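You operate a simulated robot arm through the tools that you are given. There is no shell and no other tool. Be economical: measure what you need, move in short steps, check, and stop when the job is done.

The job below is to be done with a simulated robot arm. You get a single attempt, and the scene is never put back.

Task
Pack the frosted ice pack into the lunch cooler, ready to carry.
Fine: fold the carry handle down, lift the lid off, leave the thawed pack where it lies, put the lid back on, stand the handle up. Where these are worked on the way, their far stop is far enough and under half their travel is too little: carry handle of the lunch cooler.

Only the result counts: the job must be done as asked and must still hold three seconds after the hand-in. Knocking over, shifting, dropping, spilling or breaking anything else fails it. A push-on lid holds only when it is set on centred and level and pressed home; a screw cap is set on level and turned clockwise until tight. Flat cloth is picked up by pressing the open fingertips on it (5 to 10 N) and closing them slowly along it; thin cloth reads only 2 to 8 mm in the jaws.

Robot
A 7-joint arm with a two-finger parallel gripper, fixed in place. Base frame: the origin is at the foot of the arm, x ahead of it, y to its left, z up. Lengths are in mm, angles in degrees, forces in N, time in s.
With the tool pointing down near the work surface it reaches from about 180 to 440 mm from the base axis. Its first joint turns from -66.0 to 66.0 degrees. Payload 2.4 kg.
The TCP is the grasp point between the finger pads, 30 mm short of the fingertips. In the tool frame z runs along the fingers and y along their closing line. Largest opening 94 mm; finger width 28, thickness 10; the body of the gripper, 50 by 96 mm, starts 55 mm behind the TCP.
Orientation is that of the tool frame in the base frame, as [roll, pitch, yaw] about the fixed x, y, z axes, in that order (R = Rz(yaw) Ry(pitch) Rx(roll)). With the fingers straight down and closing along the base's y, the tool's x points along the base's -x, its y along +y and its z along -z.

Tools
- The arm moves only by the tool servo_tool. Its argument "commands" is a list of rows, each a list of 7 numbers: the closure, from 0 (fully open) to 1 (shut), then the shift along the tool's x, y, z in mm, then the turn, a rotation vector about the tool's x, y, z in rad. In form: [[grip, dx, dy, dz, wx, wy, wz], ...]. A call has 1 to 8 rows; each row is the pose to reach, as a shift and turn from the pose commanded when the call began, along the tool's axes at that moment. Each row takes 0.2 s and may step no farther than 50 mm and 8.6 degrees from the row before; otherwise, or with a gripper value out of range, the whole call is refused. Where a pose cannot be reached the arm comes as near as it can. A force on the tool above 80 N (or 10 N above the force at the start of the call, whichever is more), or a blocked arm, ends the call early, and 0.2 s more pass. The fingers move at their own pace (about 153 mm/s each) and stop on an object; they squeeze with about 35 N. The grip force told is the motor's: it shows also when the fingers shut on nothing. Time passes only in rows, and 0.2 s behind the last, so rows that repeat a pose let the fingers close. The reply holds the time, the measured pose of the TCP, the force on the tool along the base axes, the opening and the grip force, in the units named above and with some noise, with the torque about the TCP (base axes, N m) and any sound that the robot's microphone picked up, and new pictures: "pictures" is both (left out), scene, wrist or none.
- Cameras (640 x 400 px; columns grow to the right, rows downward): "scene" is fixed at [17.6, 457.6, 1454.4]; the picture's right is [-0.91, -0.42, 0.00], its down [-0.20, 0.42, -0.88] and it looks along [0.37, -0.80, -0.47] (base axes); focal length 358 px, centre (320, 200). "wrist" rides on the gripper at [76, 14, -102] in the tool frame; the picture's right is [-0.18, 0.98, 0.00], its down [-0.75, -0.14, -0.64] and it looks along [-0.63, -0.12, 0.77] (tool axes); focal length 243 px, centre (320, 200).
- measure_at(camera, pixels): for up to 12 pixels [column, row] of the newest picture of that camera ("zoom" is the newest enlarged one), the place [x, y, z] in the base frame of the surface seen there, good to about 2 mm. The clock stands still meanwhile.
- inspect(camera, box): a new picture of the part [left, top, right, bottom] of that camera's present view, enlarged. The clock stands still meanwhile.
- sign_off(): hands the job in; it is judged then, once.

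Work in short steps. Measure before you move; look again where a grasp or a placing could have gone wrong, and mend it. You have 80 turns and 200 pictures in all, those below and enlarged ones among them. Open the gripper and draw the arm clear of the work before you hand the job in, unless the task says otherwise; then end with one line.

The tools are called after ">>>" as name(argument=value, ...) on one line, values as JSON. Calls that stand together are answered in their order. servo_tool: Moves the arm, as the interface text tells. Its arguments: {"type":"object","properties":{"commands":{"type":"array","items":{"type":"array","items":{"type":"number"}}},"pictures":{"type":"string","enum":["both","scene","wrist","none"]}},"required":["commands"]} The other tools are called the same way: measure_at (camera, pixels) gives the place of the surface under pixels of a picture; inspect (camera, box) takes an enlarged picture of a part of a camera's view; sign_off () hands the job in.

At the start:

```text
t: 0.0
eef_pos: [328.1, -1.9, 1290.3]
orientation: [-179.9, 0.1, -180.0]
ft_force: [-0.1, -0.7, -0.8]
wrist_torque: [0.0, 0.0, 0.0]
width: 94.1
grasp_force: 0.1
```

scene: 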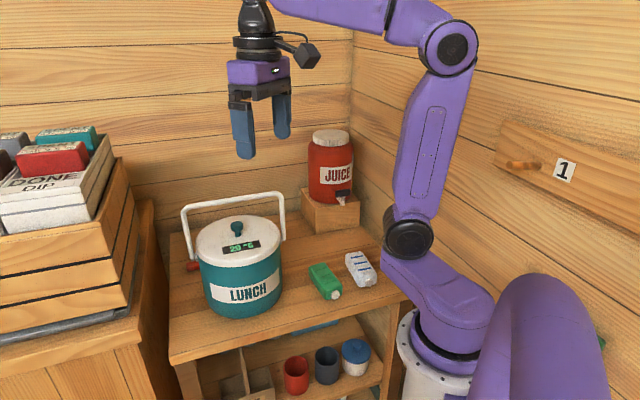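
wrist: 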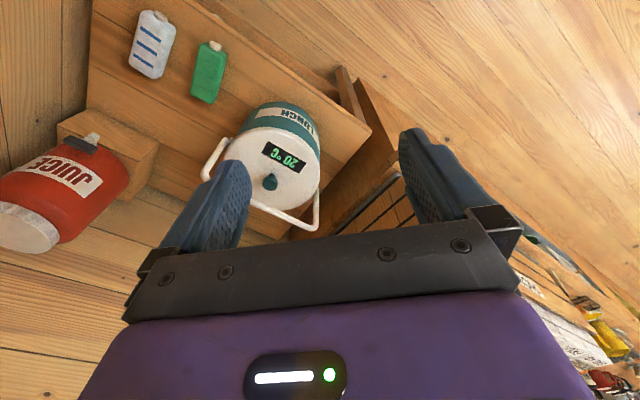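

The scene shows the cooler at about (238,260) with its handle up, and two packs at (325,281) and (360,268). I'll enlarge the view and measure.

>>> inspect(camera="scene", box=[160, 180, 400, 330])

>>> measure_at(camera="scene", pixels=[[237, 226], [182, 209], [280, 193], [230, 200], [284, 238], [189, 266], [200, 250], [325, 280], [360, 268], [335, 293], [300, 310], [212, 235]])

```text
2.67 times, centred on (280, 255) of scene
```

zoom: 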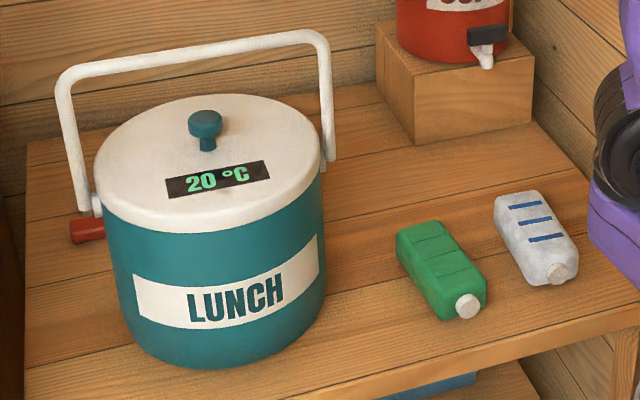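

```text
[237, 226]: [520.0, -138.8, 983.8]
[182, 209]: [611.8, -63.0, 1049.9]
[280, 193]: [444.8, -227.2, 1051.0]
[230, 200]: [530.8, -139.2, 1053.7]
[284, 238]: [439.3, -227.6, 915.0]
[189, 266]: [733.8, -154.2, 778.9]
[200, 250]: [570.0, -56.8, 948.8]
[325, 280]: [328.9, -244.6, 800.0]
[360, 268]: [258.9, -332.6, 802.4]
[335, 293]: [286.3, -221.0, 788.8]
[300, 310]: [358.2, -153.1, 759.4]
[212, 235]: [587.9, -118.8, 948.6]
```

The left object at (192,266) and the packs need a closer look to tell which one is frosted.

>>> inspect(camera="scene", box=[300, 240, 390, 305])

>>> inspect(camera="wrist", box=[110, 0, 340, 144])

>>> inspect(camera="scene", box=[170, 185, 298, 265])

```text
6.15 times, centred on (345, 272) of scene
```

zoom: 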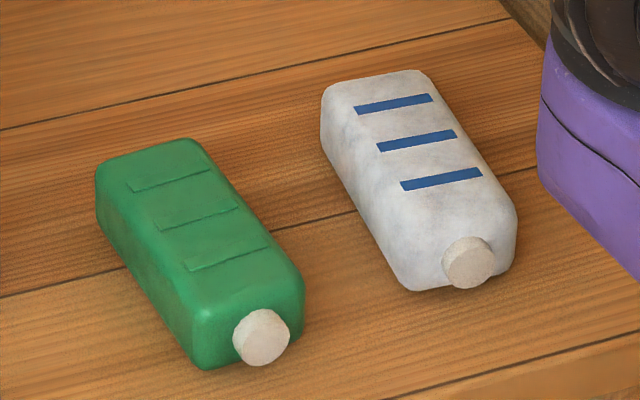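

```text
2.78 times, centred on (225, 72) of wrist
```

zoom: 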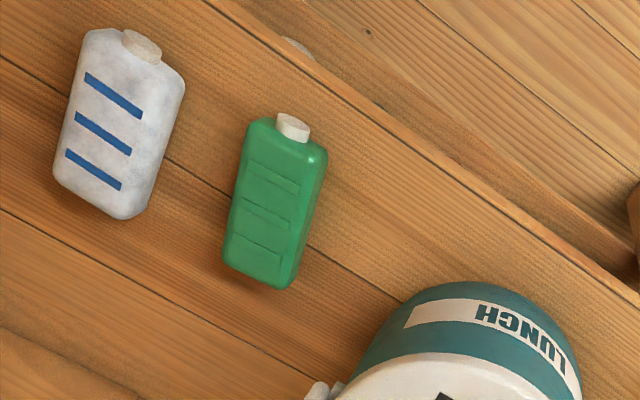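

```text
5.00 times, centred on (234, 225) of scene
```

zoom: 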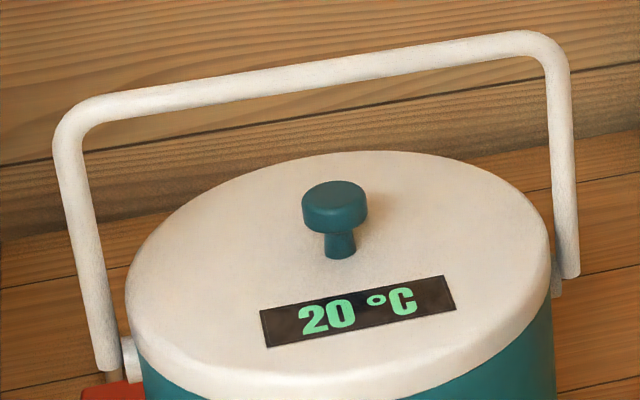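

The white blue-striped pack is frosty, and the green glossy one is thawed. I'll measure the handle, the red part, the lid rim and the knob in the current zoom.

>>> measure_at(camera="zoom", pixels=[[125, 392], [98, 394], [131, 365], [108, 365], [555, 292], [570, 275], [85, 105], [540, 42], [310, 73], [335, 190], [130, 290], [547, 235]])

>>> measure_at(camera="scene", pixels=[[193, 265], [349, 254], [358, 284], [346, 262], [373, 274], [362, 252], [240, 315], [250, 292], [215, 296], [280, 285], [345, 300], [366, 283]])

>>> inspect(camera="scene", box=[176, 240, 256, 290])

```text
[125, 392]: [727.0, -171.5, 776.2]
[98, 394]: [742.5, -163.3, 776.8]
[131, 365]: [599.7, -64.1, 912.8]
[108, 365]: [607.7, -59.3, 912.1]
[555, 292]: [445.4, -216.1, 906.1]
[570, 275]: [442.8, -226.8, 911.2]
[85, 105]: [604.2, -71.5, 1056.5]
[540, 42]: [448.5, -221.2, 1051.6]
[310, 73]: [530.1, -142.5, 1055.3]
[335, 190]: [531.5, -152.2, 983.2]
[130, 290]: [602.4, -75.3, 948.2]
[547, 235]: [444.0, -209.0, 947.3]
```

```text
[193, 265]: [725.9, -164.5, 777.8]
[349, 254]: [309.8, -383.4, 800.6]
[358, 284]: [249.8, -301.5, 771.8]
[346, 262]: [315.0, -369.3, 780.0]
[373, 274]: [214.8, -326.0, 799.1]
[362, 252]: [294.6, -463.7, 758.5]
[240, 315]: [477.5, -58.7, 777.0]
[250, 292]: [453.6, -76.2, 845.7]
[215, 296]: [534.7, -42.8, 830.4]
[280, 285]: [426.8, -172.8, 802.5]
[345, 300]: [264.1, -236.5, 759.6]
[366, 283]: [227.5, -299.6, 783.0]
```

```text
8.00 times, centred on (216, 265) of scene
```

zoom: 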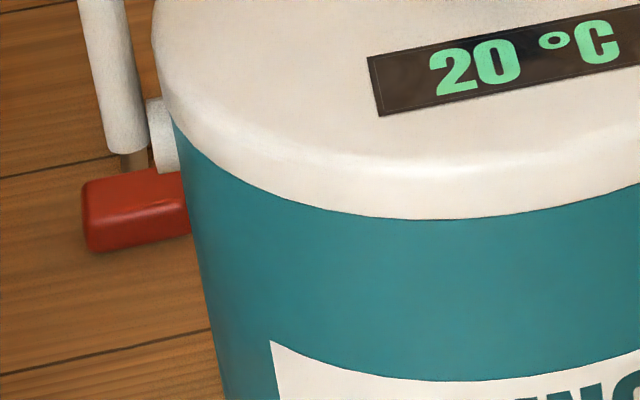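

Handle geometry: hinge at about z 907 around centre (522,-140), with the bar at z≈1050 running along (0.71,0.70). I'll move above the bar, slightly toward its near end, and yaw by 45° so the fingers close across it.

>>> servo_tool(commands=[[0, -22, -21, 20, 0, 0, -0.098], [0, -43, -42, 40, 0, 0, -0.196], [0, -65, -63, 60, 0, 0, -0.294], [0, -87, -84, 80, 0, 0, -0.393], [0, -108, -105, 100, 0, 0, -0.491], [0, -130, -126, 120, 0, 0, -0.589], [0, -151, -147, 140, 0, 0, -0.687], [0, -173, -168, 160, 0, 0, -0.785]])

```text
t: 1.8
eef_pos: [498.2, -170.2, 1132.0]
orientation: [180.0, 0.0, -134.9]
ft_force: [-0.7, 0.8, 0.2]
wrist_torque: [0.01, 0.02, -0.04]
width: 94.1
grasp_force: 0.0
```

scene: 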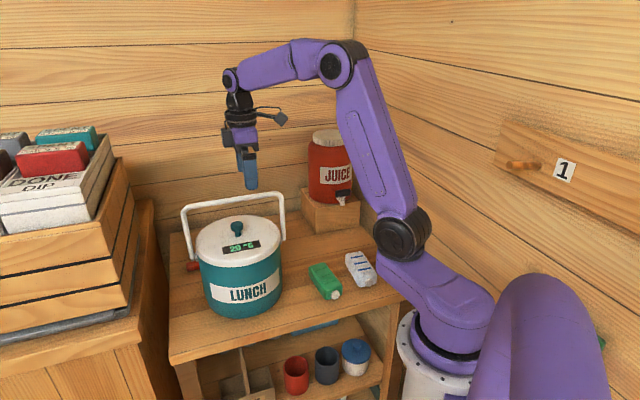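
wrist: 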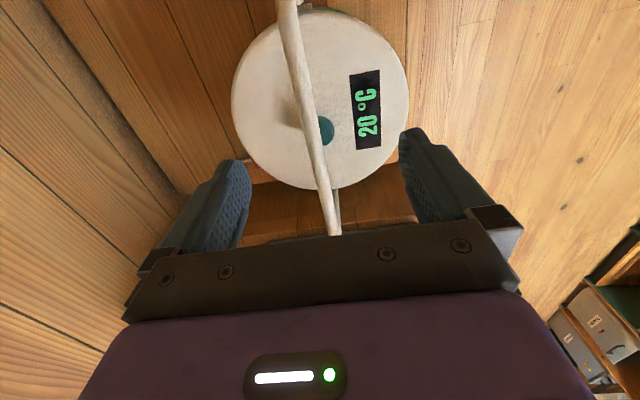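

The arm reaches and the bar runs between the fingers (column ~315). I'll measure the bar and the lid in the wrist view.

>>> measure_at(camera="wrist", pixels=[[290, 40], [303, 90], [316, 145], [326, 185], [325, 128], [240, 70], [405, 80], [310, 12], [326, 188], [335, 222]])

```text
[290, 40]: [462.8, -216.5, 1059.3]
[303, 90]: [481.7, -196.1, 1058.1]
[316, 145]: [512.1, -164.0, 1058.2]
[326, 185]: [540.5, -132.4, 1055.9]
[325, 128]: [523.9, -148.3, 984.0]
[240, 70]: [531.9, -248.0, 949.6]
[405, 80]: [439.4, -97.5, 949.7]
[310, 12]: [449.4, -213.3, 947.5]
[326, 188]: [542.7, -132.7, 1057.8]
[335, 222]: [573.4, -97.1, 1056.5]
```

The bar top is at z≈1058 on the line through (512,-164), so I'm about 5 mm off centre. I'll descend and close on it.

>>> servo_tool(commands=[[0, 0, -5, 30, 0, 0, 0], [0, 0, -5, 60, 0, 0, -0.02], [0, 0, -5, 82, 0, 0, -0.035], [0.5, 0, -5, 82, 0, 0, -0.035], [1, 0, -5, 82, 0, 0, -0.035], [1, 0, -5, 82, 0, 0, -0.035]])

```text
t: 3.2
eef_pos: [503.7, -173.4, 1049.3]
orientation: [180.0, 0.0, -133.1]
ft_force: [0.6, -0.4, -0.6]
wrist_torque: [0.1, -0.16, -0.61]
width: 16.9
grasp_force: 35.2
```

scene: 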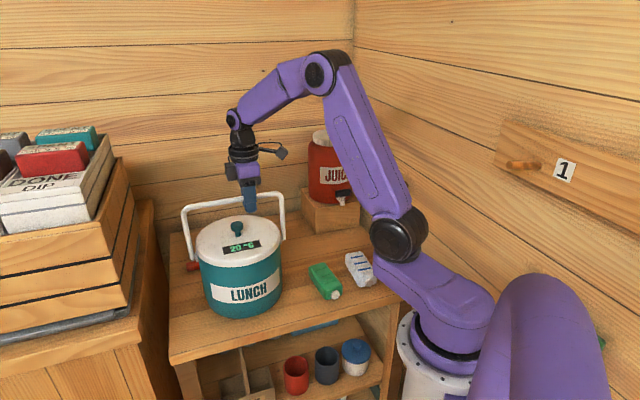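
wrist: 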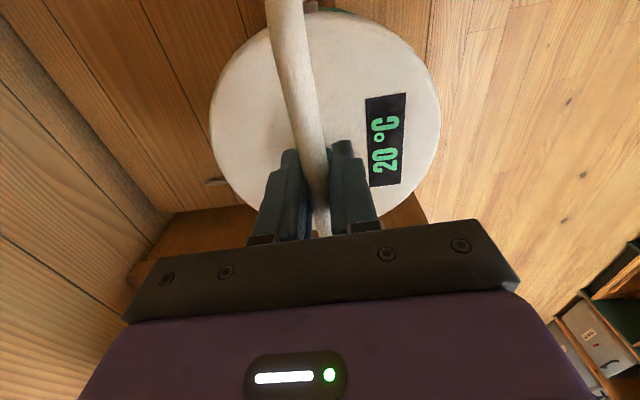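

The bar is gripped (16.9 mm opening). First I'll try a 20° arc toward the front.

>>> servo_tool(commands=[[1, 0, 6.1, 0.1, 0, 0, 0], [1, 0, 12.2, 0.5, 0, 0, 0], [1, 0, 18.3, 1.2, 0, 0, 0], [1, 0, 24.3, 2.1, 0, 0, 0], [1, 0, 36.2, 4.8, 0, 0, 0], [1, 0, 47.9, 8.4, 0, 0, 0]])

```text
t: 4.6
eef_pos: [469.9, -140.4, 1041.7]
orientation: [180.0, 0.1, -133.0]
ft_force: [2.7, 2.5, 0.2]
wrist_torque: [0.1, -0.26, -0.24]
width: 16.5
grasp_force: 34.6
```

scene: 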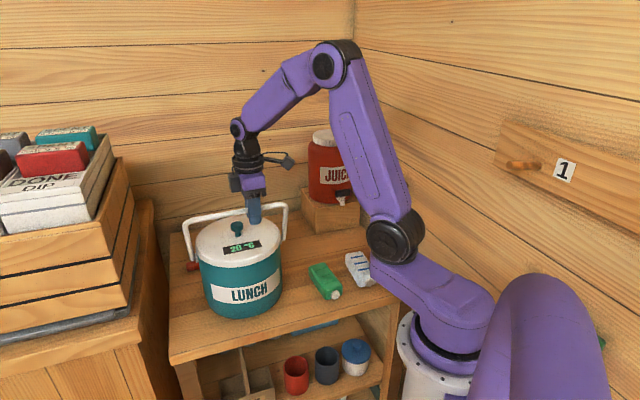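
wrist: 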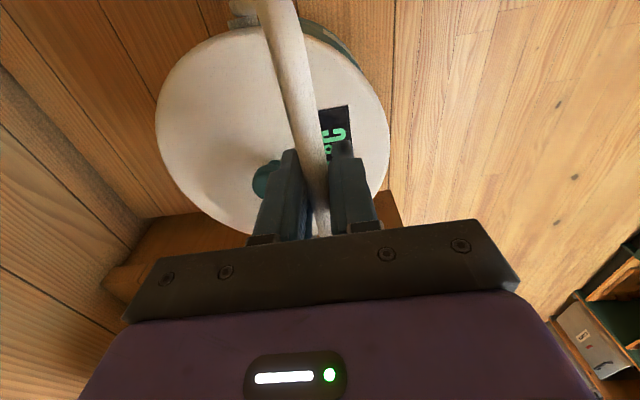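

The handle moves easily to the front. I'll continue to 70° and tilt the fingertips outward to clear the lid.

>>> servo_tool(commands=[[1, 0, 11.3, 4.7, -0.03, 0, 0], [1, 0, 22.1, 10.3, -0.06, 0, 0], [1, 0, 32.5, 16.9, -0.1, 0, 0], [1, 0, 42.1, 24.3, -0.15, 0, 0], [1, 0, 51.2, 32.6, -0.2, 0, 0], [1, 0, 59.4, 41.6, -0.25, 0, 0], [1, 0, 66.8, 51.3, -0.3, 0, 0], [1, 0, 73.4, 61.6, -0.3, 0, 0]])

```text
t: 6.4
eef_pos: [417.1, -90.7, 980.4]
orientation: [162.7, 0.0, -133.0]
ft_force: [-6.7, 6.6, 6.4]
wrist_torque: [-0.31, 0.08, 0.03]
width: 16.8
grasp_force: 35.2
```

scene: 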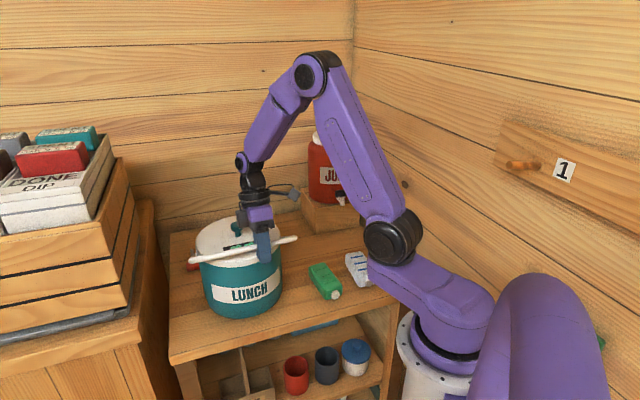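
wrist: 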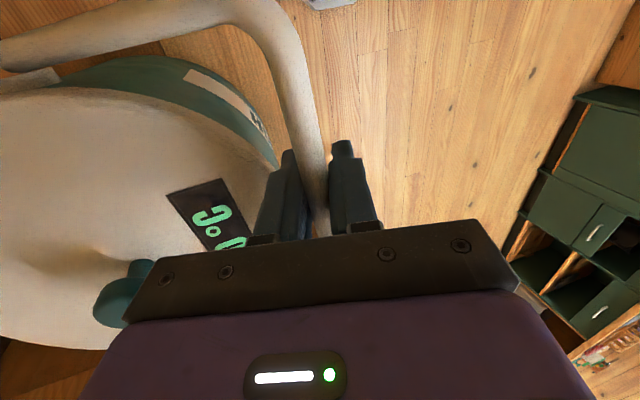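

There is about 11 N radial force, so the hinge sits slightly lower than I assumed (≈905). I'll go on with a corrected arc to ~80° and untilt so the gripper body stays clear of the lid.

>>> servo_tool(commands=[[1, 0, 5.2, 15.9, 0.05, 0, 0], [1, 0, 6.3, 28.5, 0.1, 0, 0], [1, 0, 6.4, 41.1, 0.15, 0, 0], [1, 0, 5.3, 53.7, 0.2, 0, 0], [1, 0, 5.3, 53.7, 0.2, 0, 0]])

```text
t: 7.6
eef_pos: [400.3, -77.8, 929.9]
orientation: [174.4, -0.1, -133.1]
ft_force: [3.5, -2.9, 0.9]
wrist_torque: [0.35, -0.33, -0.47]
width: 16.7
grasp_force: 34.7
```

scene: 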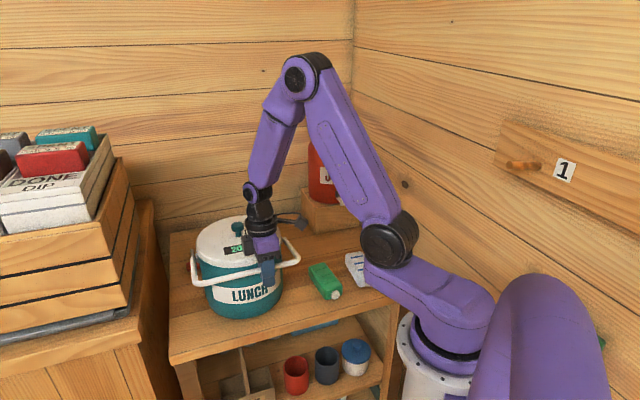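
wrist: 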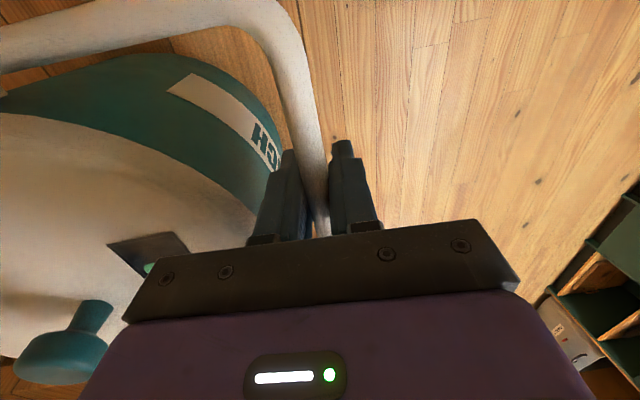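

Good, low forces. I'll go on to about 90° and watch for the stop.

>>> servo_tool(commands=[[1, 0, 0.3, 6.2, 0.03, 0, 0], [1, 0, 0.3, 12.5, 0.06, 0, 0], [1, 0, 0, 18.5, 0.1, 0, 0], [1, 0, -0.3, 24, 0.12, 0, 0]])

```text
t: 8.6
eef_pos: [398.1, -75.6, 903.5]
orientation: [-178.9, -0.1, -133.0]
ft_force: [0.5, -3.5, 0.7]
wrist_torque: [0.12, -0.12, -0.24]
width: 16.8
grasp_force: 34.5
```

scene: 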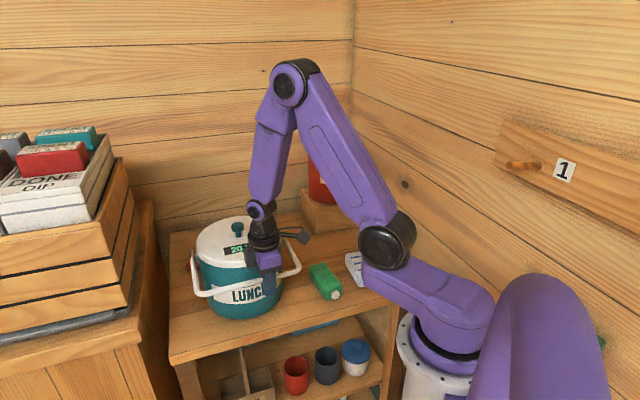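
wrist: 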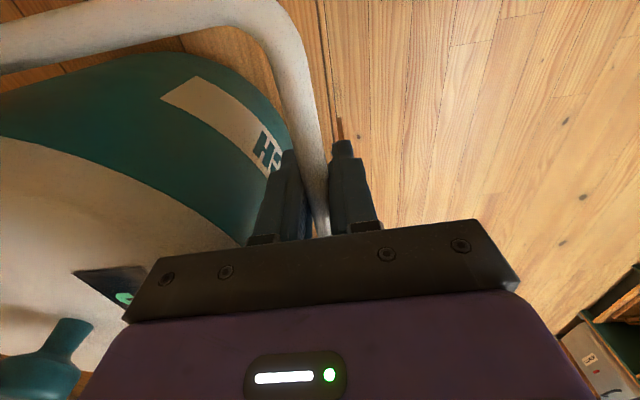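

The handle is now at ~90° with no stop felt. I'll open only partly, since the cooler wall is near, and raise straight up to see whether the handle stays.

>>> servo_tool(commands=[[0.65, 0, 0, 0, 0, 0, 0], [0.65, 0, 0, 0, 0, 0, 0], [0.65, 0, 0, -40, 0, 0, 0], [0.65, 0, 0, -80, 0, 0, 0], [0.65, 0, 0, -120, 0, 0, 0]])

```text
t: 9.8
eef_pos: [396.6, -74.2, 1023.5]
orientation: [-179.0, 0.1, -132.9]
ft_force: [-0.2, -0.2, 0.2]
wrist_torque: [0.01, 0.02, 0.0]
width: 32.7
grasp_force: 0.0
```

scene: 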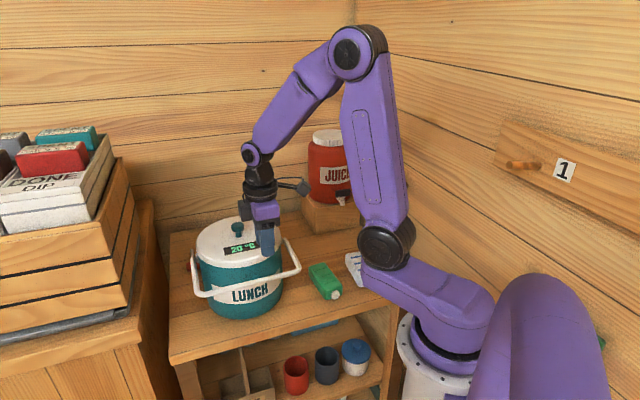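
wrist: 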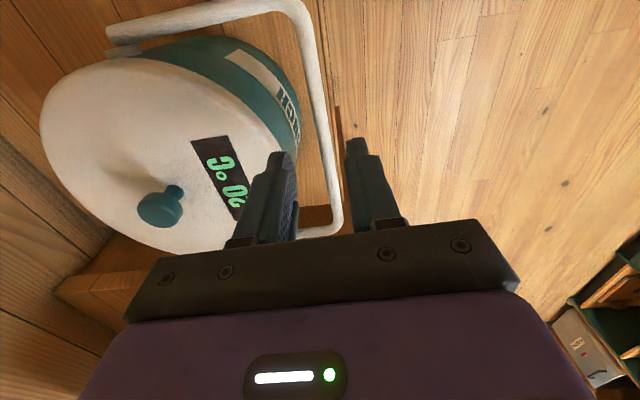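

The handle stayed down. I'll measure the bar, knob and lid rim for the lid lift.

>>> measure_at(camera="wrist", pixels=[[312, 60], [325, 120], [155, 211], [172, 190], [60, 100], [41, 125], [170, 85], [100, 60], [250, 20], [330, 230]])

>>> inspect(camera="scene", box=[170, 205, 314, 325])

```text
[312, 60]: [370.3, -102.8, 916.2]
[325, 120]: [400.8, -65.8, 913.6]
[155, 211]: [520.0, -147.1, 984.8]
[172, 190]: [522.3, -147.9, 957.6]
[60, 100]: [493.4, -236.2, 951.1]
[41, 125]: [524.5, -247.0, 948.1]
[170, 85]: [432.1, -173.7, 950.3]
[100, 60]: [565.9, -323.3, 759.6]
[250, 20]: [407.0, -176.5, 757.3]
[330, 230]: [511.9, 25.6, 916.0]
```

```text
3.33 times, centred on (242, 265) of scene
```

zoom: 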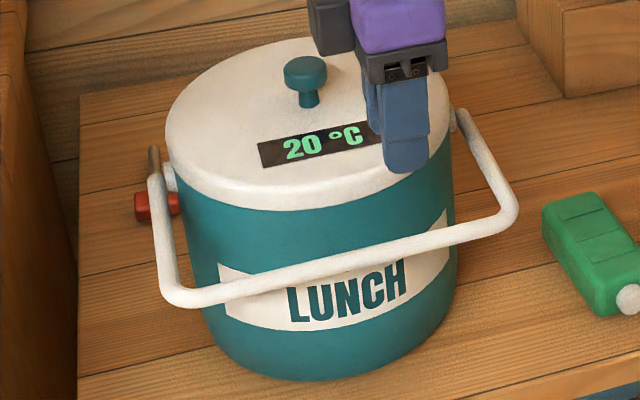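

Knob is at (521,-148), top z 984. I need a free spot for the lid, so I'll measure the table edges and free area.

>>> measure_at(camera="scene", pixels=[[171, 358], [210, 348], [300, 325], [400, 298], [173, 236], [190, 330], [175, 300], [300, 240], [335, 245], [310, 255], [385, 285], [295, 300]])

>>> measure_at(camera="zoom", pixels=[[550, 205], [596, 192], [575, 280], [636, 270], [605, 315], [628, 300], [545, 220], [140, 220], [152, 160], [475, 115], [170, 175], [515, 200]])

```text
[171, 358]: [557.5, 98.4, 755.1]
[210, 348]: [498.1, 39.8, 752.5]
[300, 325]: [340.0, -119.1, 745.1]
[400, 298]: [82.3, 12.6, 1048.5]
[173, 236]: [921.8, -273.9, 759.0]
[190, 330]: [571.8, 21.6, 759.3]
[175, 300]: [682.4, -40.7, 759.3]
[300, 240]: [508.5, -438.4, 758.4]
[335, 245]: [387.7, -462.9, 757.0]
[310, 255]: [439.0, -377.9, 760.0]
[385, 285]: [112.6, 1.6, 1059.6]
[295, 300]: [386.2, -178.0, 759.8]
```

```text
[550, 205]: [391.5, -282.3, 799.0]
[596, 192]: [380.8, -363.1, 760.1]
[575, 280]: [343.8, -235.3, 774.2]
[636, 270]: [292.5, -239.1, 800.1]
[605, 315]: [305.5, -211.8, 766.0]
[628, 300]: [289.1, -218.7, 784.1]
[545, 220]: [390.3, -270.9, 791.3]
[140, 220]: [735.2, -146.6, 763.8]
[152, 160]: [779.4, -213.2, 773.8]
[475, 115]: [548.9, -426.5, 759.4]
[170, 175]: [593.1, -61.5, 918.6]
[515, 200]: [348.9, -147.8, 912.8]
```

The free table space is limited, so I'll measure the juice stand and then test how far the arm really reaches behind the packs.

>>> measure_at(camera="scene", pixels=[[310, 200], [320, 225], [355, 225], [305, 225], [330, 170], [343, 195], [345, 215]])

>>> servo_tool(commands=[[0.65, 0, 0, -40, 0, 0, 0], [0.65, 30, -37, -70, 0, 0, 0], [0.65, 60, -75, -70, 0, 0, 0], [0.65, 90, -112, -70, 0, 0, 0], [0.65, 120, -150, -70, 0, 0, 0], [0.65, 150, -187, -50, 0, 0, 0], [0.65, 180, -220, -20, 0, 0, 0], [0.65, 187, -233, 20, 0, 0, 0]])

```text
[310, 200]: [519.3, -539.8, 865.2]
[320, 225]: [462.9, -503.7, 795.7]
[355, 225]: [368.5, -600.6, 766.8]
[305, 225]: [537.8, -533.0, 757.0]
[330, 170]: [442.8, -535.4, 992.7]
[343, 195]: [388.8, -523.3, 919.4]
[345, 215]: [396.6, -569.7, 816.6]
```

```text
refused: row 2 steps farther than a row can; nothing moved
```

Row 2 was too long, so I'll use smaller steps.

>>> servo_tool(commands=[[0.65, 10, -12, -40, 0, 0, 0], [0.65, 35, -44, -60, 0, 0, 0], [0.65, 62, -78, -70, 0, 0, 0], [0.65, 90, -112, -70, 0, 0, 0], [0.65, 118, -147, -65, 0, 0, 0], [0.65, 145, -181, -50, 0, 0, 0], [0.65, 170, -212, -25, 0, 0, 0], [0.65, 187, -233, 10, 0, 0, 0]])

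>>> servo_tool(commands=[[0.65, 0, 0, 40, 0, 0, 0], [0.65, 0, 0, 80, 0, 0, 0], [0.65, 0, 0, 110, 0, 0, 0], [0.65, 0, 0, 140, 0, 0, 0], [0.65, 0, 0, 170, 0, 0, 0]])

```text
t: 11.6
eef_pos: [437.2, -369.3, 1022.1]
orientation: [-178.8, 0.0, -133.1]
ft_force: [0.7, 1.1, -0.6]
wrist_torque: [-0.01, 0.04, 0.0]
width: 32.9
grasp_force: 0.1
```

scene: 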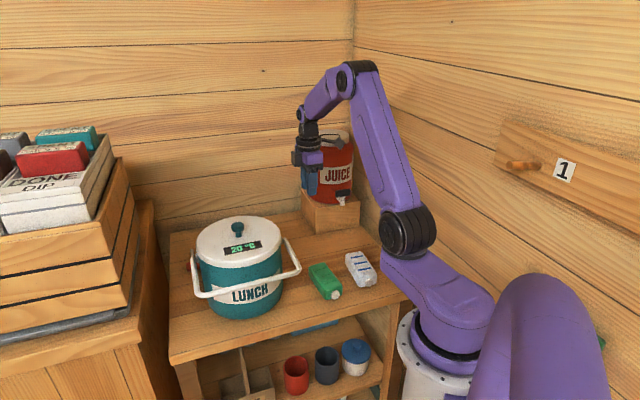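
wrist: 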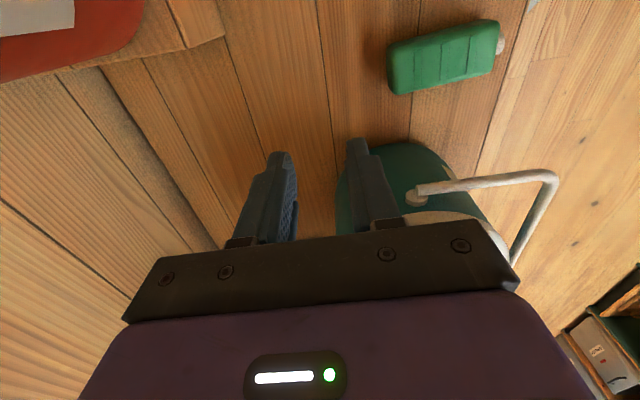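

```text
t: 12.8
eef_pos: [440.8, -371.4, 850.2]
orientation: [-178.8, 0.0, -133.0]
ft_force: [0.3, 1.2, -0.6]
wrist_torque: [0.0, 0.0, 0.02]
width: 32.8
grasp_force: 0.0
```

scene: 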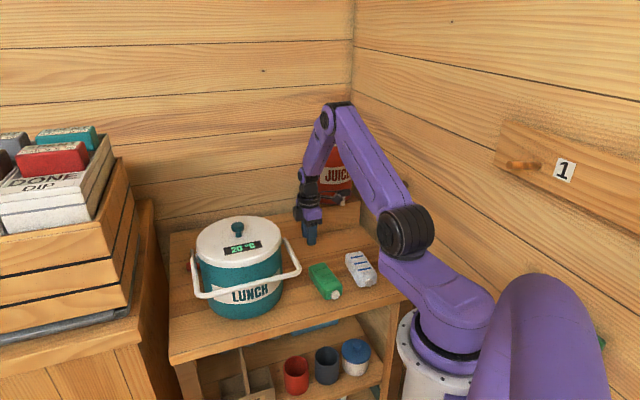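
wrist: 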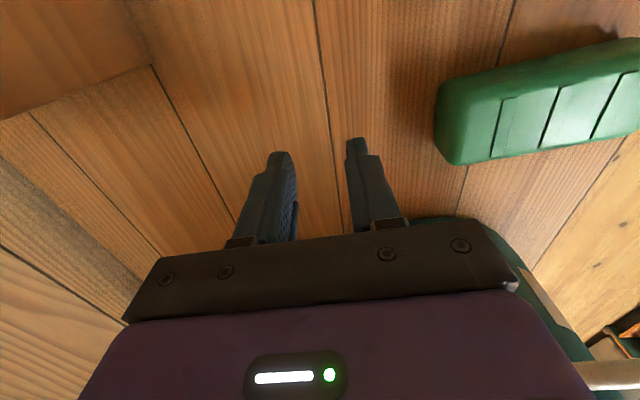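

It reaches a 575 mm radius at z 850. I'll test to z 808 and measure the surroundings.

>>> servo_tool(commands=[[0.65, 0, 0, 20, 0, 0, 0], [0.65, 0, 0, 40, 0, 0, 0]], pictures="wrist")

>>> measure_at(camera="scene", pixels=[[310, 267], [322, 263], [315, 285], [305, 232], [331, 232], [347, 258], [360, 206], [312, 272]])

```text
t: 13.4
eef_pos: [443.4, -373.1, 808.8]
orientation: [-178.8, 0.0, -133.0]
ft_force: [0.0, 0.0, -0.9]
wrist_torque: [-0.01, 0.0, 0.0]
width: 33.0
grasp_force: 0.1
```

wrist: 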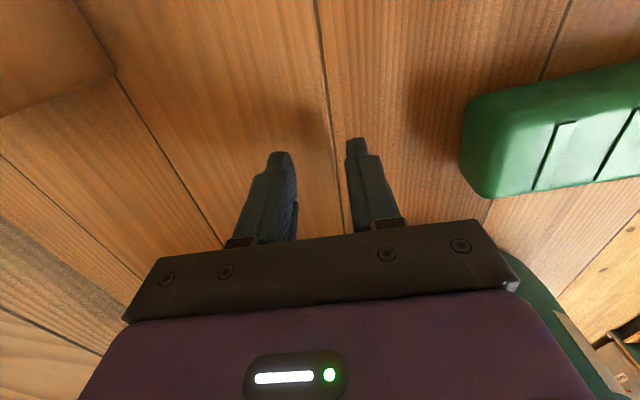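

```text
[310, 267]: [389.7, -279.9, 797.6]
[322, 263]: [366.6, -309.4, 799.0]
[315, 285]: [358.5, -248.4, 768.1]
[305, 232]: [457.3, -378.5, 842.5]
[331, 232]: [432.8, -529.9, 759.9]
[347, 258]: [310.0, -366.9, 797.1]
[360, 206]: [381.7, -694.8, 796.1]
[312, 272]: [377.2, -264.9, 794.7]
```

Reach is fine, so the lid will go to about (462,-375). Next I rise and move above the knob.

>>> servo_tool(commands=[[0.3, 0, 0, -45, 0, 0, 0], [0.1, 0, 0, -90, 0, 0, 0], [0, 0, 0, -135, 0, 0, 0], [0, 0, 0, -180, 0, 0, 0], [0, 0, 0, -220, 0, 0, 0], [0, -30, 13, -250, 0, 0, 0], [0, -70, 31, -250, 0, 0, 0], [0, -110, 49, -250, 0, 0, 0]], pictures="none")

>>> servo_tool(commands=[[0, -40, 17, 0, 0, 0, 0], [0, -80, 35, 0, 0, 0, 0], [0, -108, 47, 0, 0, 0, 0]])

```text
t: 15.2
eef_pos: [477.6, -255.0, 1059.9]
orientation: [-178.8, -0.1, -133.1]
ft_force: [0.5, 0.0, 0.5]
wrist_torque: [-0.03, -0.03, 0.0]
width: 94.2
grasp_force: 0.0
```

```text
t: 16.0
eef_pos: [519.3, -144.8, 1058.5]
orientation: [-178.8, 0.0, -133.1]
ft_force: [-0.4, -0.5, 0.1]
wrist_torque: [-0.02, -0.02, 0.01]
width: 94.2
grasp_force: 0.0
```

scene: 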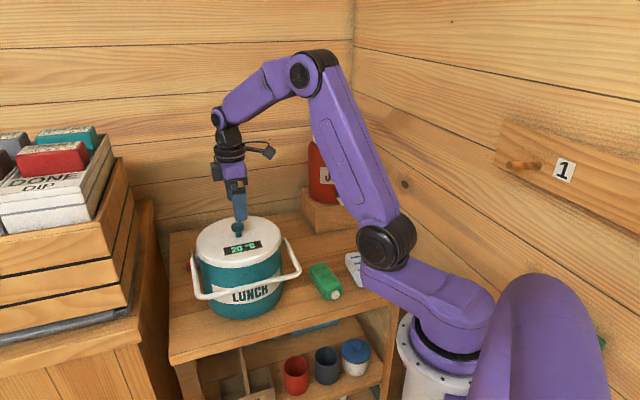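
wrist: 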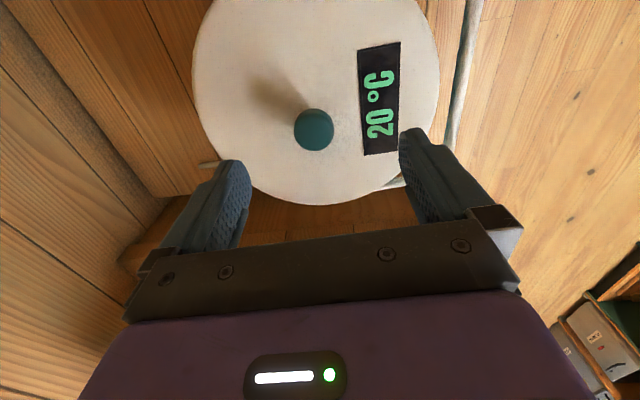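

I'll measure the knob and the rim precisely.

>>> measure_at(camera="wrist", pixels=[[314, 130], [298, 130], [329, 130], [314, 114], [314, 145], [196, 100], [436, 80], [205, 120], [428, 130], [315, 203], [215, 5], [425, 20]])

```text
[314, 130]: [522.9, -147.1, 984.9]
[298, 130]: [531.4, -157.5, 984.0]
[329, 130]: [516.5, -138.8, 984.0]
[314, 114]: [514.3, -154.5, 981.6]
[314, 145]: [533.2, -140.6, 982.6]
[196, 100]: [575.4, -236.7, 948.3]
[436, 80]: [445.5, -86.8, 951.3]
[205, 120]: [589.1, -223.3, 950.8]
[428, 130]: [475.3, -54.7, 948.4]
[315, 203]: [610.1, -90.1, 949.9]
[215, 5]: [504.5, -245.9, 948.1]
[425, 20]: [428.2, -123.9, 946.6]
```

The knob centre is (523,-148) with a diameter of ~27. I'll shift −5 in tool y, level the tool, descend to z 984 and close.

>>> servo_tool(commands=[[0, -0.5, -5, 30, -0.02, 0, 0], [0, -0.5, -5, 60, -0.02, 0, 0], [0, -0.5, -5, 75, -0.02, 0, 0], [0.5, -0.5, -5, 75, -0.02, 0, 0], [1, -0.5, -5, 75, -0.02, 0, 0], [1, -0.5, -5, 75, -0.02, 0, 0]])

```text
t: 17.4
eef_pos: [522.3, -150.6, 984.2]
orientation: [180.0, 0.0, -133.0]
ft_force: [3.4, -1.8, -2.9]
wrist_torque: [-0.07, -0.15, -0.03]
width: 30.5
grasp_force: 35.3
```

scene: 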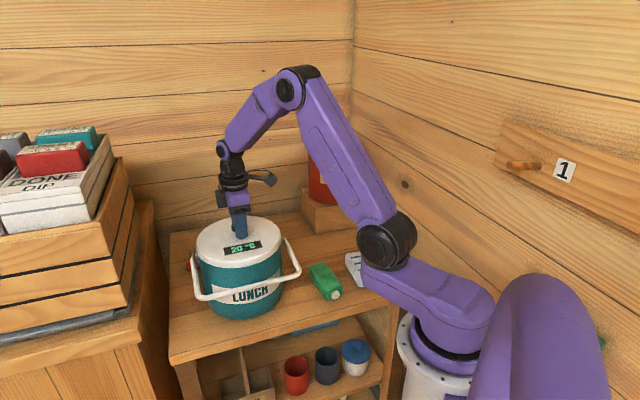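
wrist: 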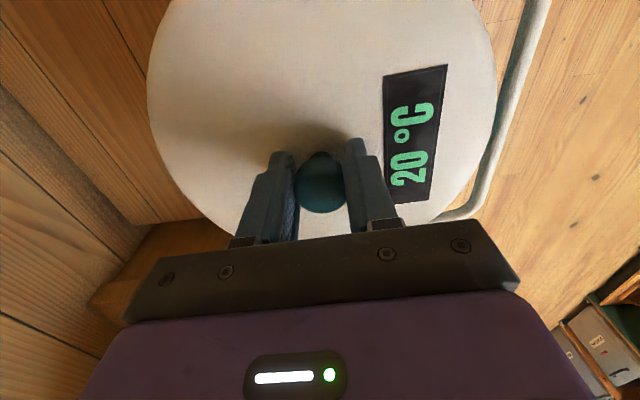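

The knob is gripped at 30.5 mm (reference pose 522.3, -150.6, 984.2). Now a slow straight lift.

>>> servo_tool(commands=[[1, 0, 0, -3, 0, 0, 0], [1, 0, 0, -8, 0, 0, 0], [1, 0, 0, -15, 0, 0, 0], [1, 0, 0, -25, 0, 0, 0], [1, 0, 0, -40, 0, 0, 0]])

```text
t: 18.6
eef_pos: [523.1, -148.0, 1023.3]
orientation: [180.0, 0.0, -133.0]
ft_force: [0.4, 0.9, -1.4]
wrist_torque: [0.02, 0.02, 0.02]
width: 30.7
grasp_force: 34.8
heard: snap
```

scene: 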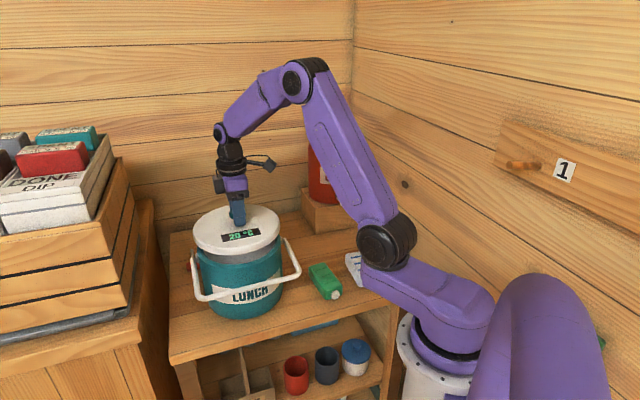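
wrist: 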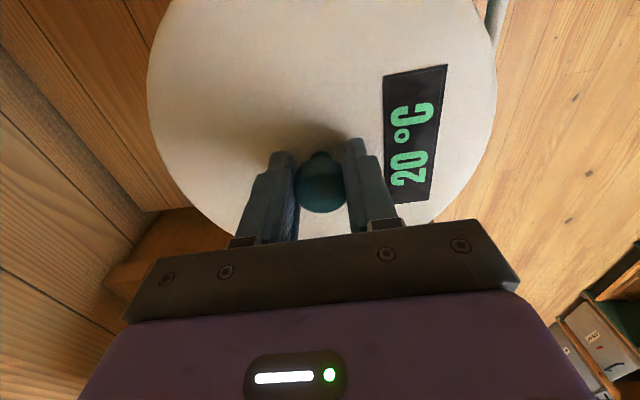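

The lid snapped off cleanly. I'll lift it higher and take a look, then carry it.

>>> servo_tool(commands=[[1, 0, 0, -35, 0, 0, 0], [1, 0, 0, -70, 0, 0, 0], [1, 35, -18, -70, 0, 0, 0], [1, 70, -37, -70, 0, 0, 0], [1, 105, -55, -70, 0, 0, 0], [1, 140, -74, -70, 0, 0, 0], [1, 175, -92, -70, 0, 0, 0], [1, 208, -110, -70, 0, 0, 0]])

>>> inspect(camera="scene", box=[170, 180, 330, 320])

```text
t: 20.4
eef_pos: [462.1, -375.3, 1095.7]
orientation: [-180.0, 0.1, -133.0]
ft_force: [-0.3, 0.6, -1.6]
wrist_torque: [-0.01, 0.03, 0.02]
width: 30.9
grasp_force: 35.4
```

scene: 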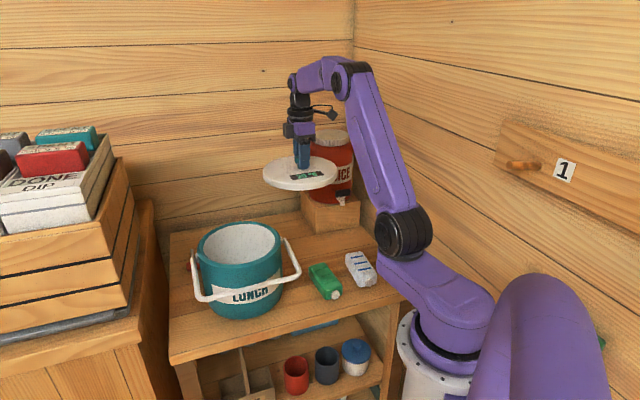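
wrist: 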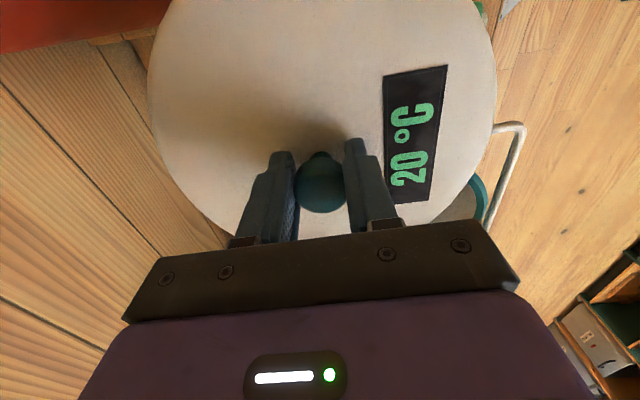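

```text
2.86 times, centred on (250, 250) of scene
```

zoom: 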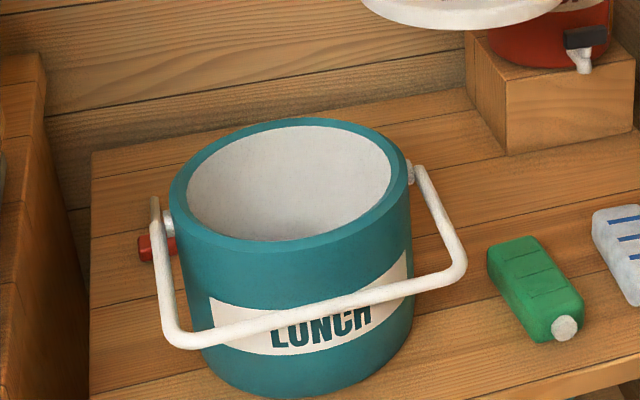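

The cooler is open and the lid hangs level. I'll lower it over the free spot.

>>> servo_tool(commands=[[1, 0, 0, 40, 0, 0, 0], [1, 0, 0, 80, 0, 0, 0], [1, 0, 0, 120, 0, 0, 0], [1, 0, 0, 160, 0, 0, 0], [1, 0, 0, 195, 0, 0, 0], [1, 0, 0, 225, 0, 0, 0], [1, 0, 0, 245, 0, 0, 0]])

>>> inspect(camera="scene", box=[250, 200, 380, 300])

```text
t: 22.0
eef_pos: [462.7, -376.2, 849.2]
orientation: [-179.8, 0.1, -133.0]
ft_force: [2.8, -1.6, 6.8]
wrist_torque: [0.45, 0.47, -0.1]
width: 30.6
grasp_force: 35.3
```

scene: 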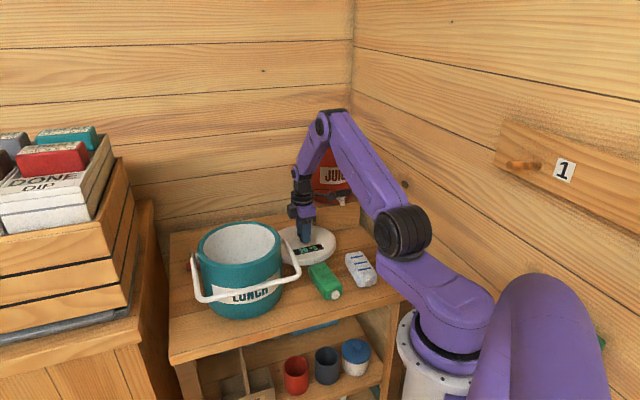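
wrist: 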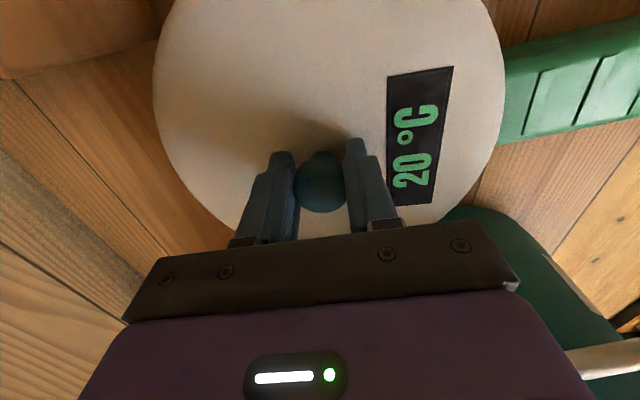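

```text
4.00 times, centred on (315, 250) of scene
```

zoom: 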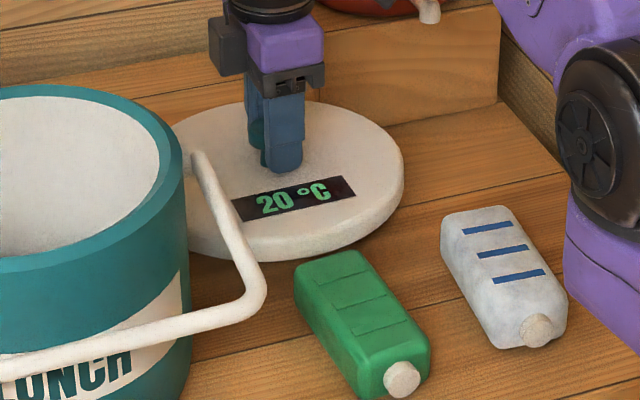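

There is 6.8 N upward force at z 849, so the lid's plug probably touches the table. I'll check clearances and levelness.

>>> measure_at(camera="zoom", pixels=[[380, 160], [300, 245], [210, 225], [330, 130], [385, 215], [300, 258], [325, 258], [350, 253], [220, 258], [345, 275]])

>>> measure_at(camera="wrist", pixels=[[170, 60], [490, 40], [495, 130], [180, 160], [320, 40], [505, 130], [510, 80], [440, 200]])

```text
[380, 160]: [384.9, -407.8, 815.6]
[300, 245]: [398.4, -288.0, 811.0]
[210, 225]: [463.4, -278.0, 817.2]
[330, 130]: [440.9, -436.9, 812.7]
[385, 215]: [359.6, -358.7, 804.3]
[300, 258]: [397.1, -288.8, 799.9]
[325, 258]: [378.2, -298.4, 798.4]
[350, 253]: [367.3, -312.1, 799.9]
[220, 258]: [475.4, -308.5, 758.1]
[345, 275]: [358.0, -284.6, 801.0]
```

```text
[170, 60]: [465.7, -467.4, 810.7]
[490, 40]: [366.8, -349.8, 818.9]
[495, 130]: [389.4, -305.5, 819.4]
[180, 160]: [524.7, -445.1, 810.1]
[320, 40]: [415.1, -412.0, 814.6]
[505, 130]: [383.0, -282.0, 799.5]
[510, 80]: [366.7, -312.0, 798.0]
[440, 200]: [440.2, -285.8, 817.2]
```

The lid's green side is higher (819 vs 810), so the rim may be resting on the green pack's corner. I'll lift straight up and find a clearer spot.

>>> servo_tool(commands=[[1, 0, 0, -20, 0, 0, 0], [1, 0, 0, -50, 0, 0, 0], [1, 0, 0, -80, 0, 0, 0]])

>>> inspect(camera="scene", box=[250, 200, 380, 300])

```text
t: 22.8
eef_pos: [461.9, -373.6, 927.9]
orientation: [180.0, 0.1, -133.0]
ft_force: [-0.2, -0.5, -1.1]
wrist_torque: [-0.01, -0.01, -0.02]
width: 30.6
grasp_force: 34.9
```

scene: 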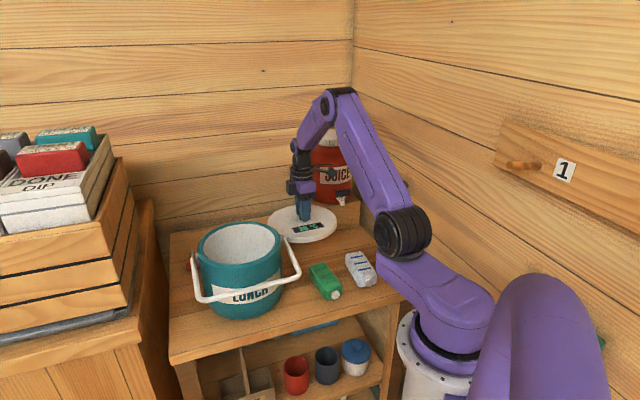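
wrist: 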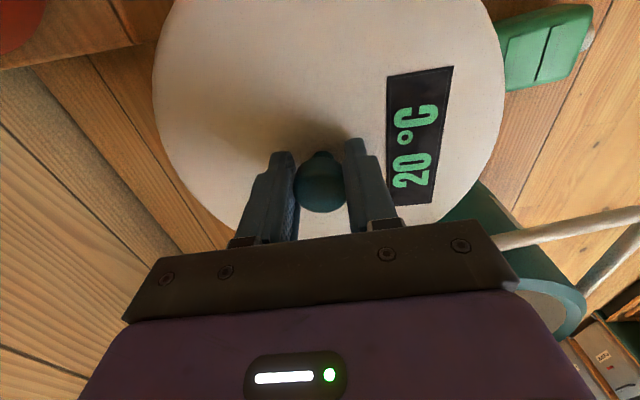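

```text
4.00 times, centred on (315, 250) of scene
```

zoom: 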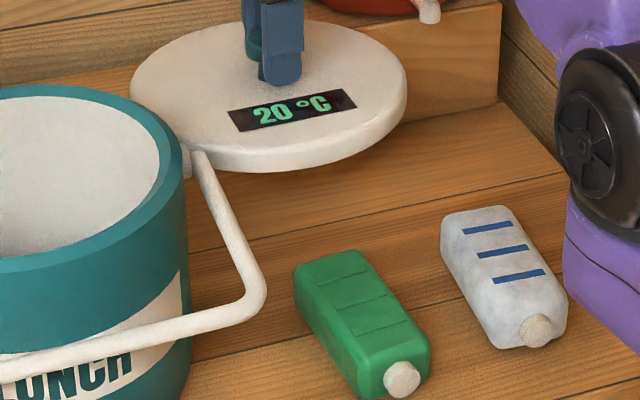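

The green pack hasn't moved. I'll measure the lid's current tilt and the stand's base.

>>> measure_at(camera="wrist", pixels=[[170, 60], [490, 40], [495, 130], [180, 160], [320, 40], [440, 200], [260, 200], [125, 45], [60, 60], [10, 68]])

>>> measure_at(camera="zoom", pixels=[[145, 110], [395, 110], [300, 155], [200, 150], [330, 60], [498, 100], [450, 125], [420, 140], [300, 270], [352, 255], [400, 60]])

```text
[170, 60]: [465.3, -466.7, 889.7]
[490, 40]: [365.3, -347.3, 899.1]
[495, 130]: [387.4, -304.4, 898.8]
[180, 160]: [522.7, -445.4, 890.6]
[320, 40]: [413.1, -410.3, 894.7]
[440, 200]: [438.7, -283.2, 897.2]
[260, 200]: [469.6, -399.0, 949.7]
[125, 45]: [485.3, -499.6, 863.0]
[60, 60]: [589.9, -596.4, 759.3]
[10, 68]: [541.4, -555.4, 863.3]
```

```text
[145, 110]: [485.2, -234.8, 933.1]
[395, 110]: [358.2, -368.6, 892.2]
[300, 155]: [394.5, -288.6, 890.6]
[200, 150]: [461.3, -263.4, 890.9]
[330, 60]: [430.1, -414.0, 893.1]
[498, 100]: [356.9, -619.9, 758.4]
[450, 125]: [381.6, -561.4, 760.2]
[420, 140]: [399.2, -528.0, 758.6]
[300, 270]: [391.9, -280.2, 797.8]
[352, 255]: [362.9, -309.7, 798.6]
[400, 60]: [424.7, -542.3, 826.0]
```

The lid tilted ~2.9° in the grip. I'll counter-tilt by 0.05 rad to level it, move to a clearer spot at (488,-367), and descend part way.

>>> servo_tool(commands=[[1, -11, -7, 0, 0.025, 0, 0], [1, -22, -14.5, 0, 0.05, 0, 0], [1, -22, -14.5, 20, 0.05, 0, 0], [1, -22, -14.5, 45, 0.05, 0, 0], [1, -22, -14.5, 70, 0.05, 0, 0]])

>>> inspect(camera="scene", box=[250, 200, 380, 300])

>>> measure_at(camera="wrist", pixels=[[170, 60], [490, 40], [495, 130], [180, 160], [320, 40], [440, 200]])

```text
t: 24.0
eef_pos: [486.7, -367.5, 857.0]
orientation: [-177.0, 0.0, -133.1]
ft_force: [0.1, 1.2, -1.7]
wrist_torque: [0.03, 0.02, 0.01]
width: 30.5
grasp_force: 35.3
```

scene: 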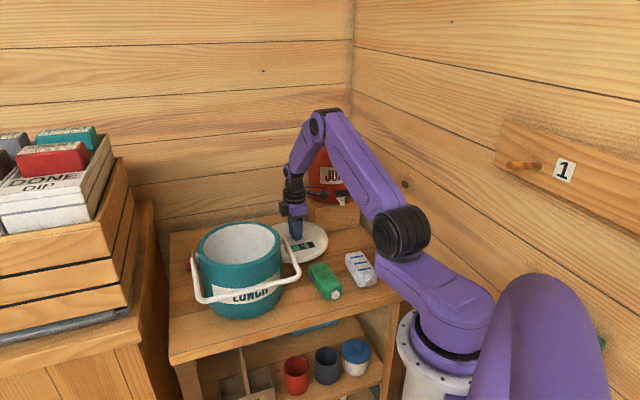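
wrist: 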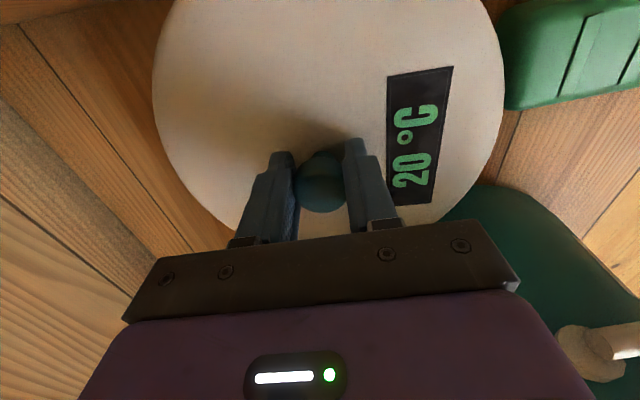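

```text
4.00 times, centred on (315, 250) of scene
```

zoom: 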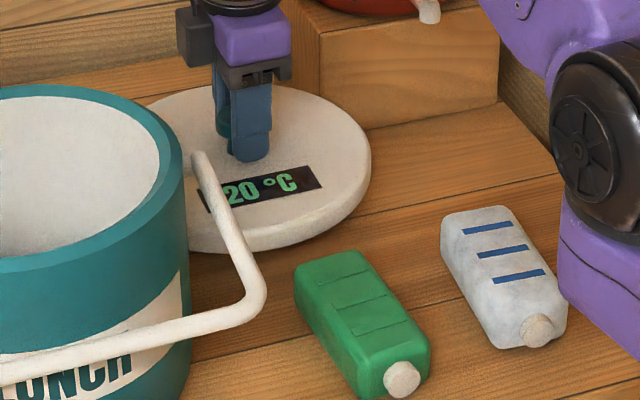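

```text
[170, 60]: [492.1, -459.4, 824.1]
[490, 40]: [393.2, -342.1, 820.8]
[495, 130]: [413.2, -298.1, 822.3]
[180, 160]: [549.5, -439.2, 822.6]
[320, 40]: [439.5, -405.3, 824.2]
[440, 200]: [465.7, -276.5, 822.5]
```

Level now, with clear gaps. I'll descend slowly to find contact.

>>> servo_tool(commands=[[1, 0, 0, 6, 0, 0, 0], [1, 0, 0, 12, 0, 0, 0], [1, 0, 0, 12, 0, 0, 0]], pictures="none")

>>> servo_tool(commands=[[1, 0, 0, 4, 0, 0, 0], [1, 0, 0, 8, 0, 0, 0], [1, 0, 0, 8, 0, 0, 0]], pictures="scene")

```text
t: 24.8
eef_pos: [486.4, -370.0, 844.6]
orientation: [-177.1, 0.0, -132.9]
ft_force: [0.2, 0.2, -1.7]
wrist_torque: [-0.01, -0.01, 0.01]
width: 30.5
grasp_force: 34.9
```

```text
t: 25.6
eef_pos: [488.8, -370.9, 837.9]
orientation: [-177.1, 0.0, -133.1]
ft_force: [-0.6, -0.1, -1.3]
wrist_torque: [0.02, 0.0, 0.01]
width: 31.0
grasp_force: 35.6
```

scene: 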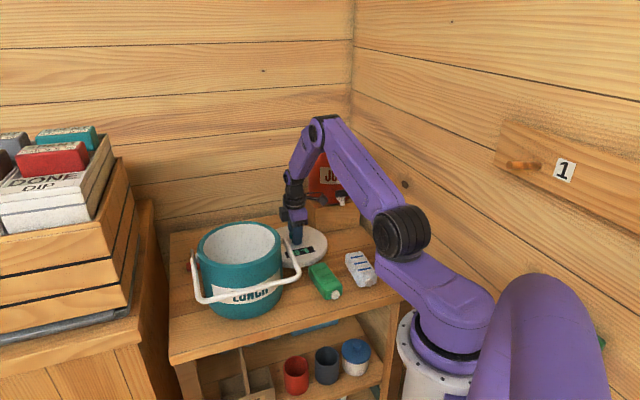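

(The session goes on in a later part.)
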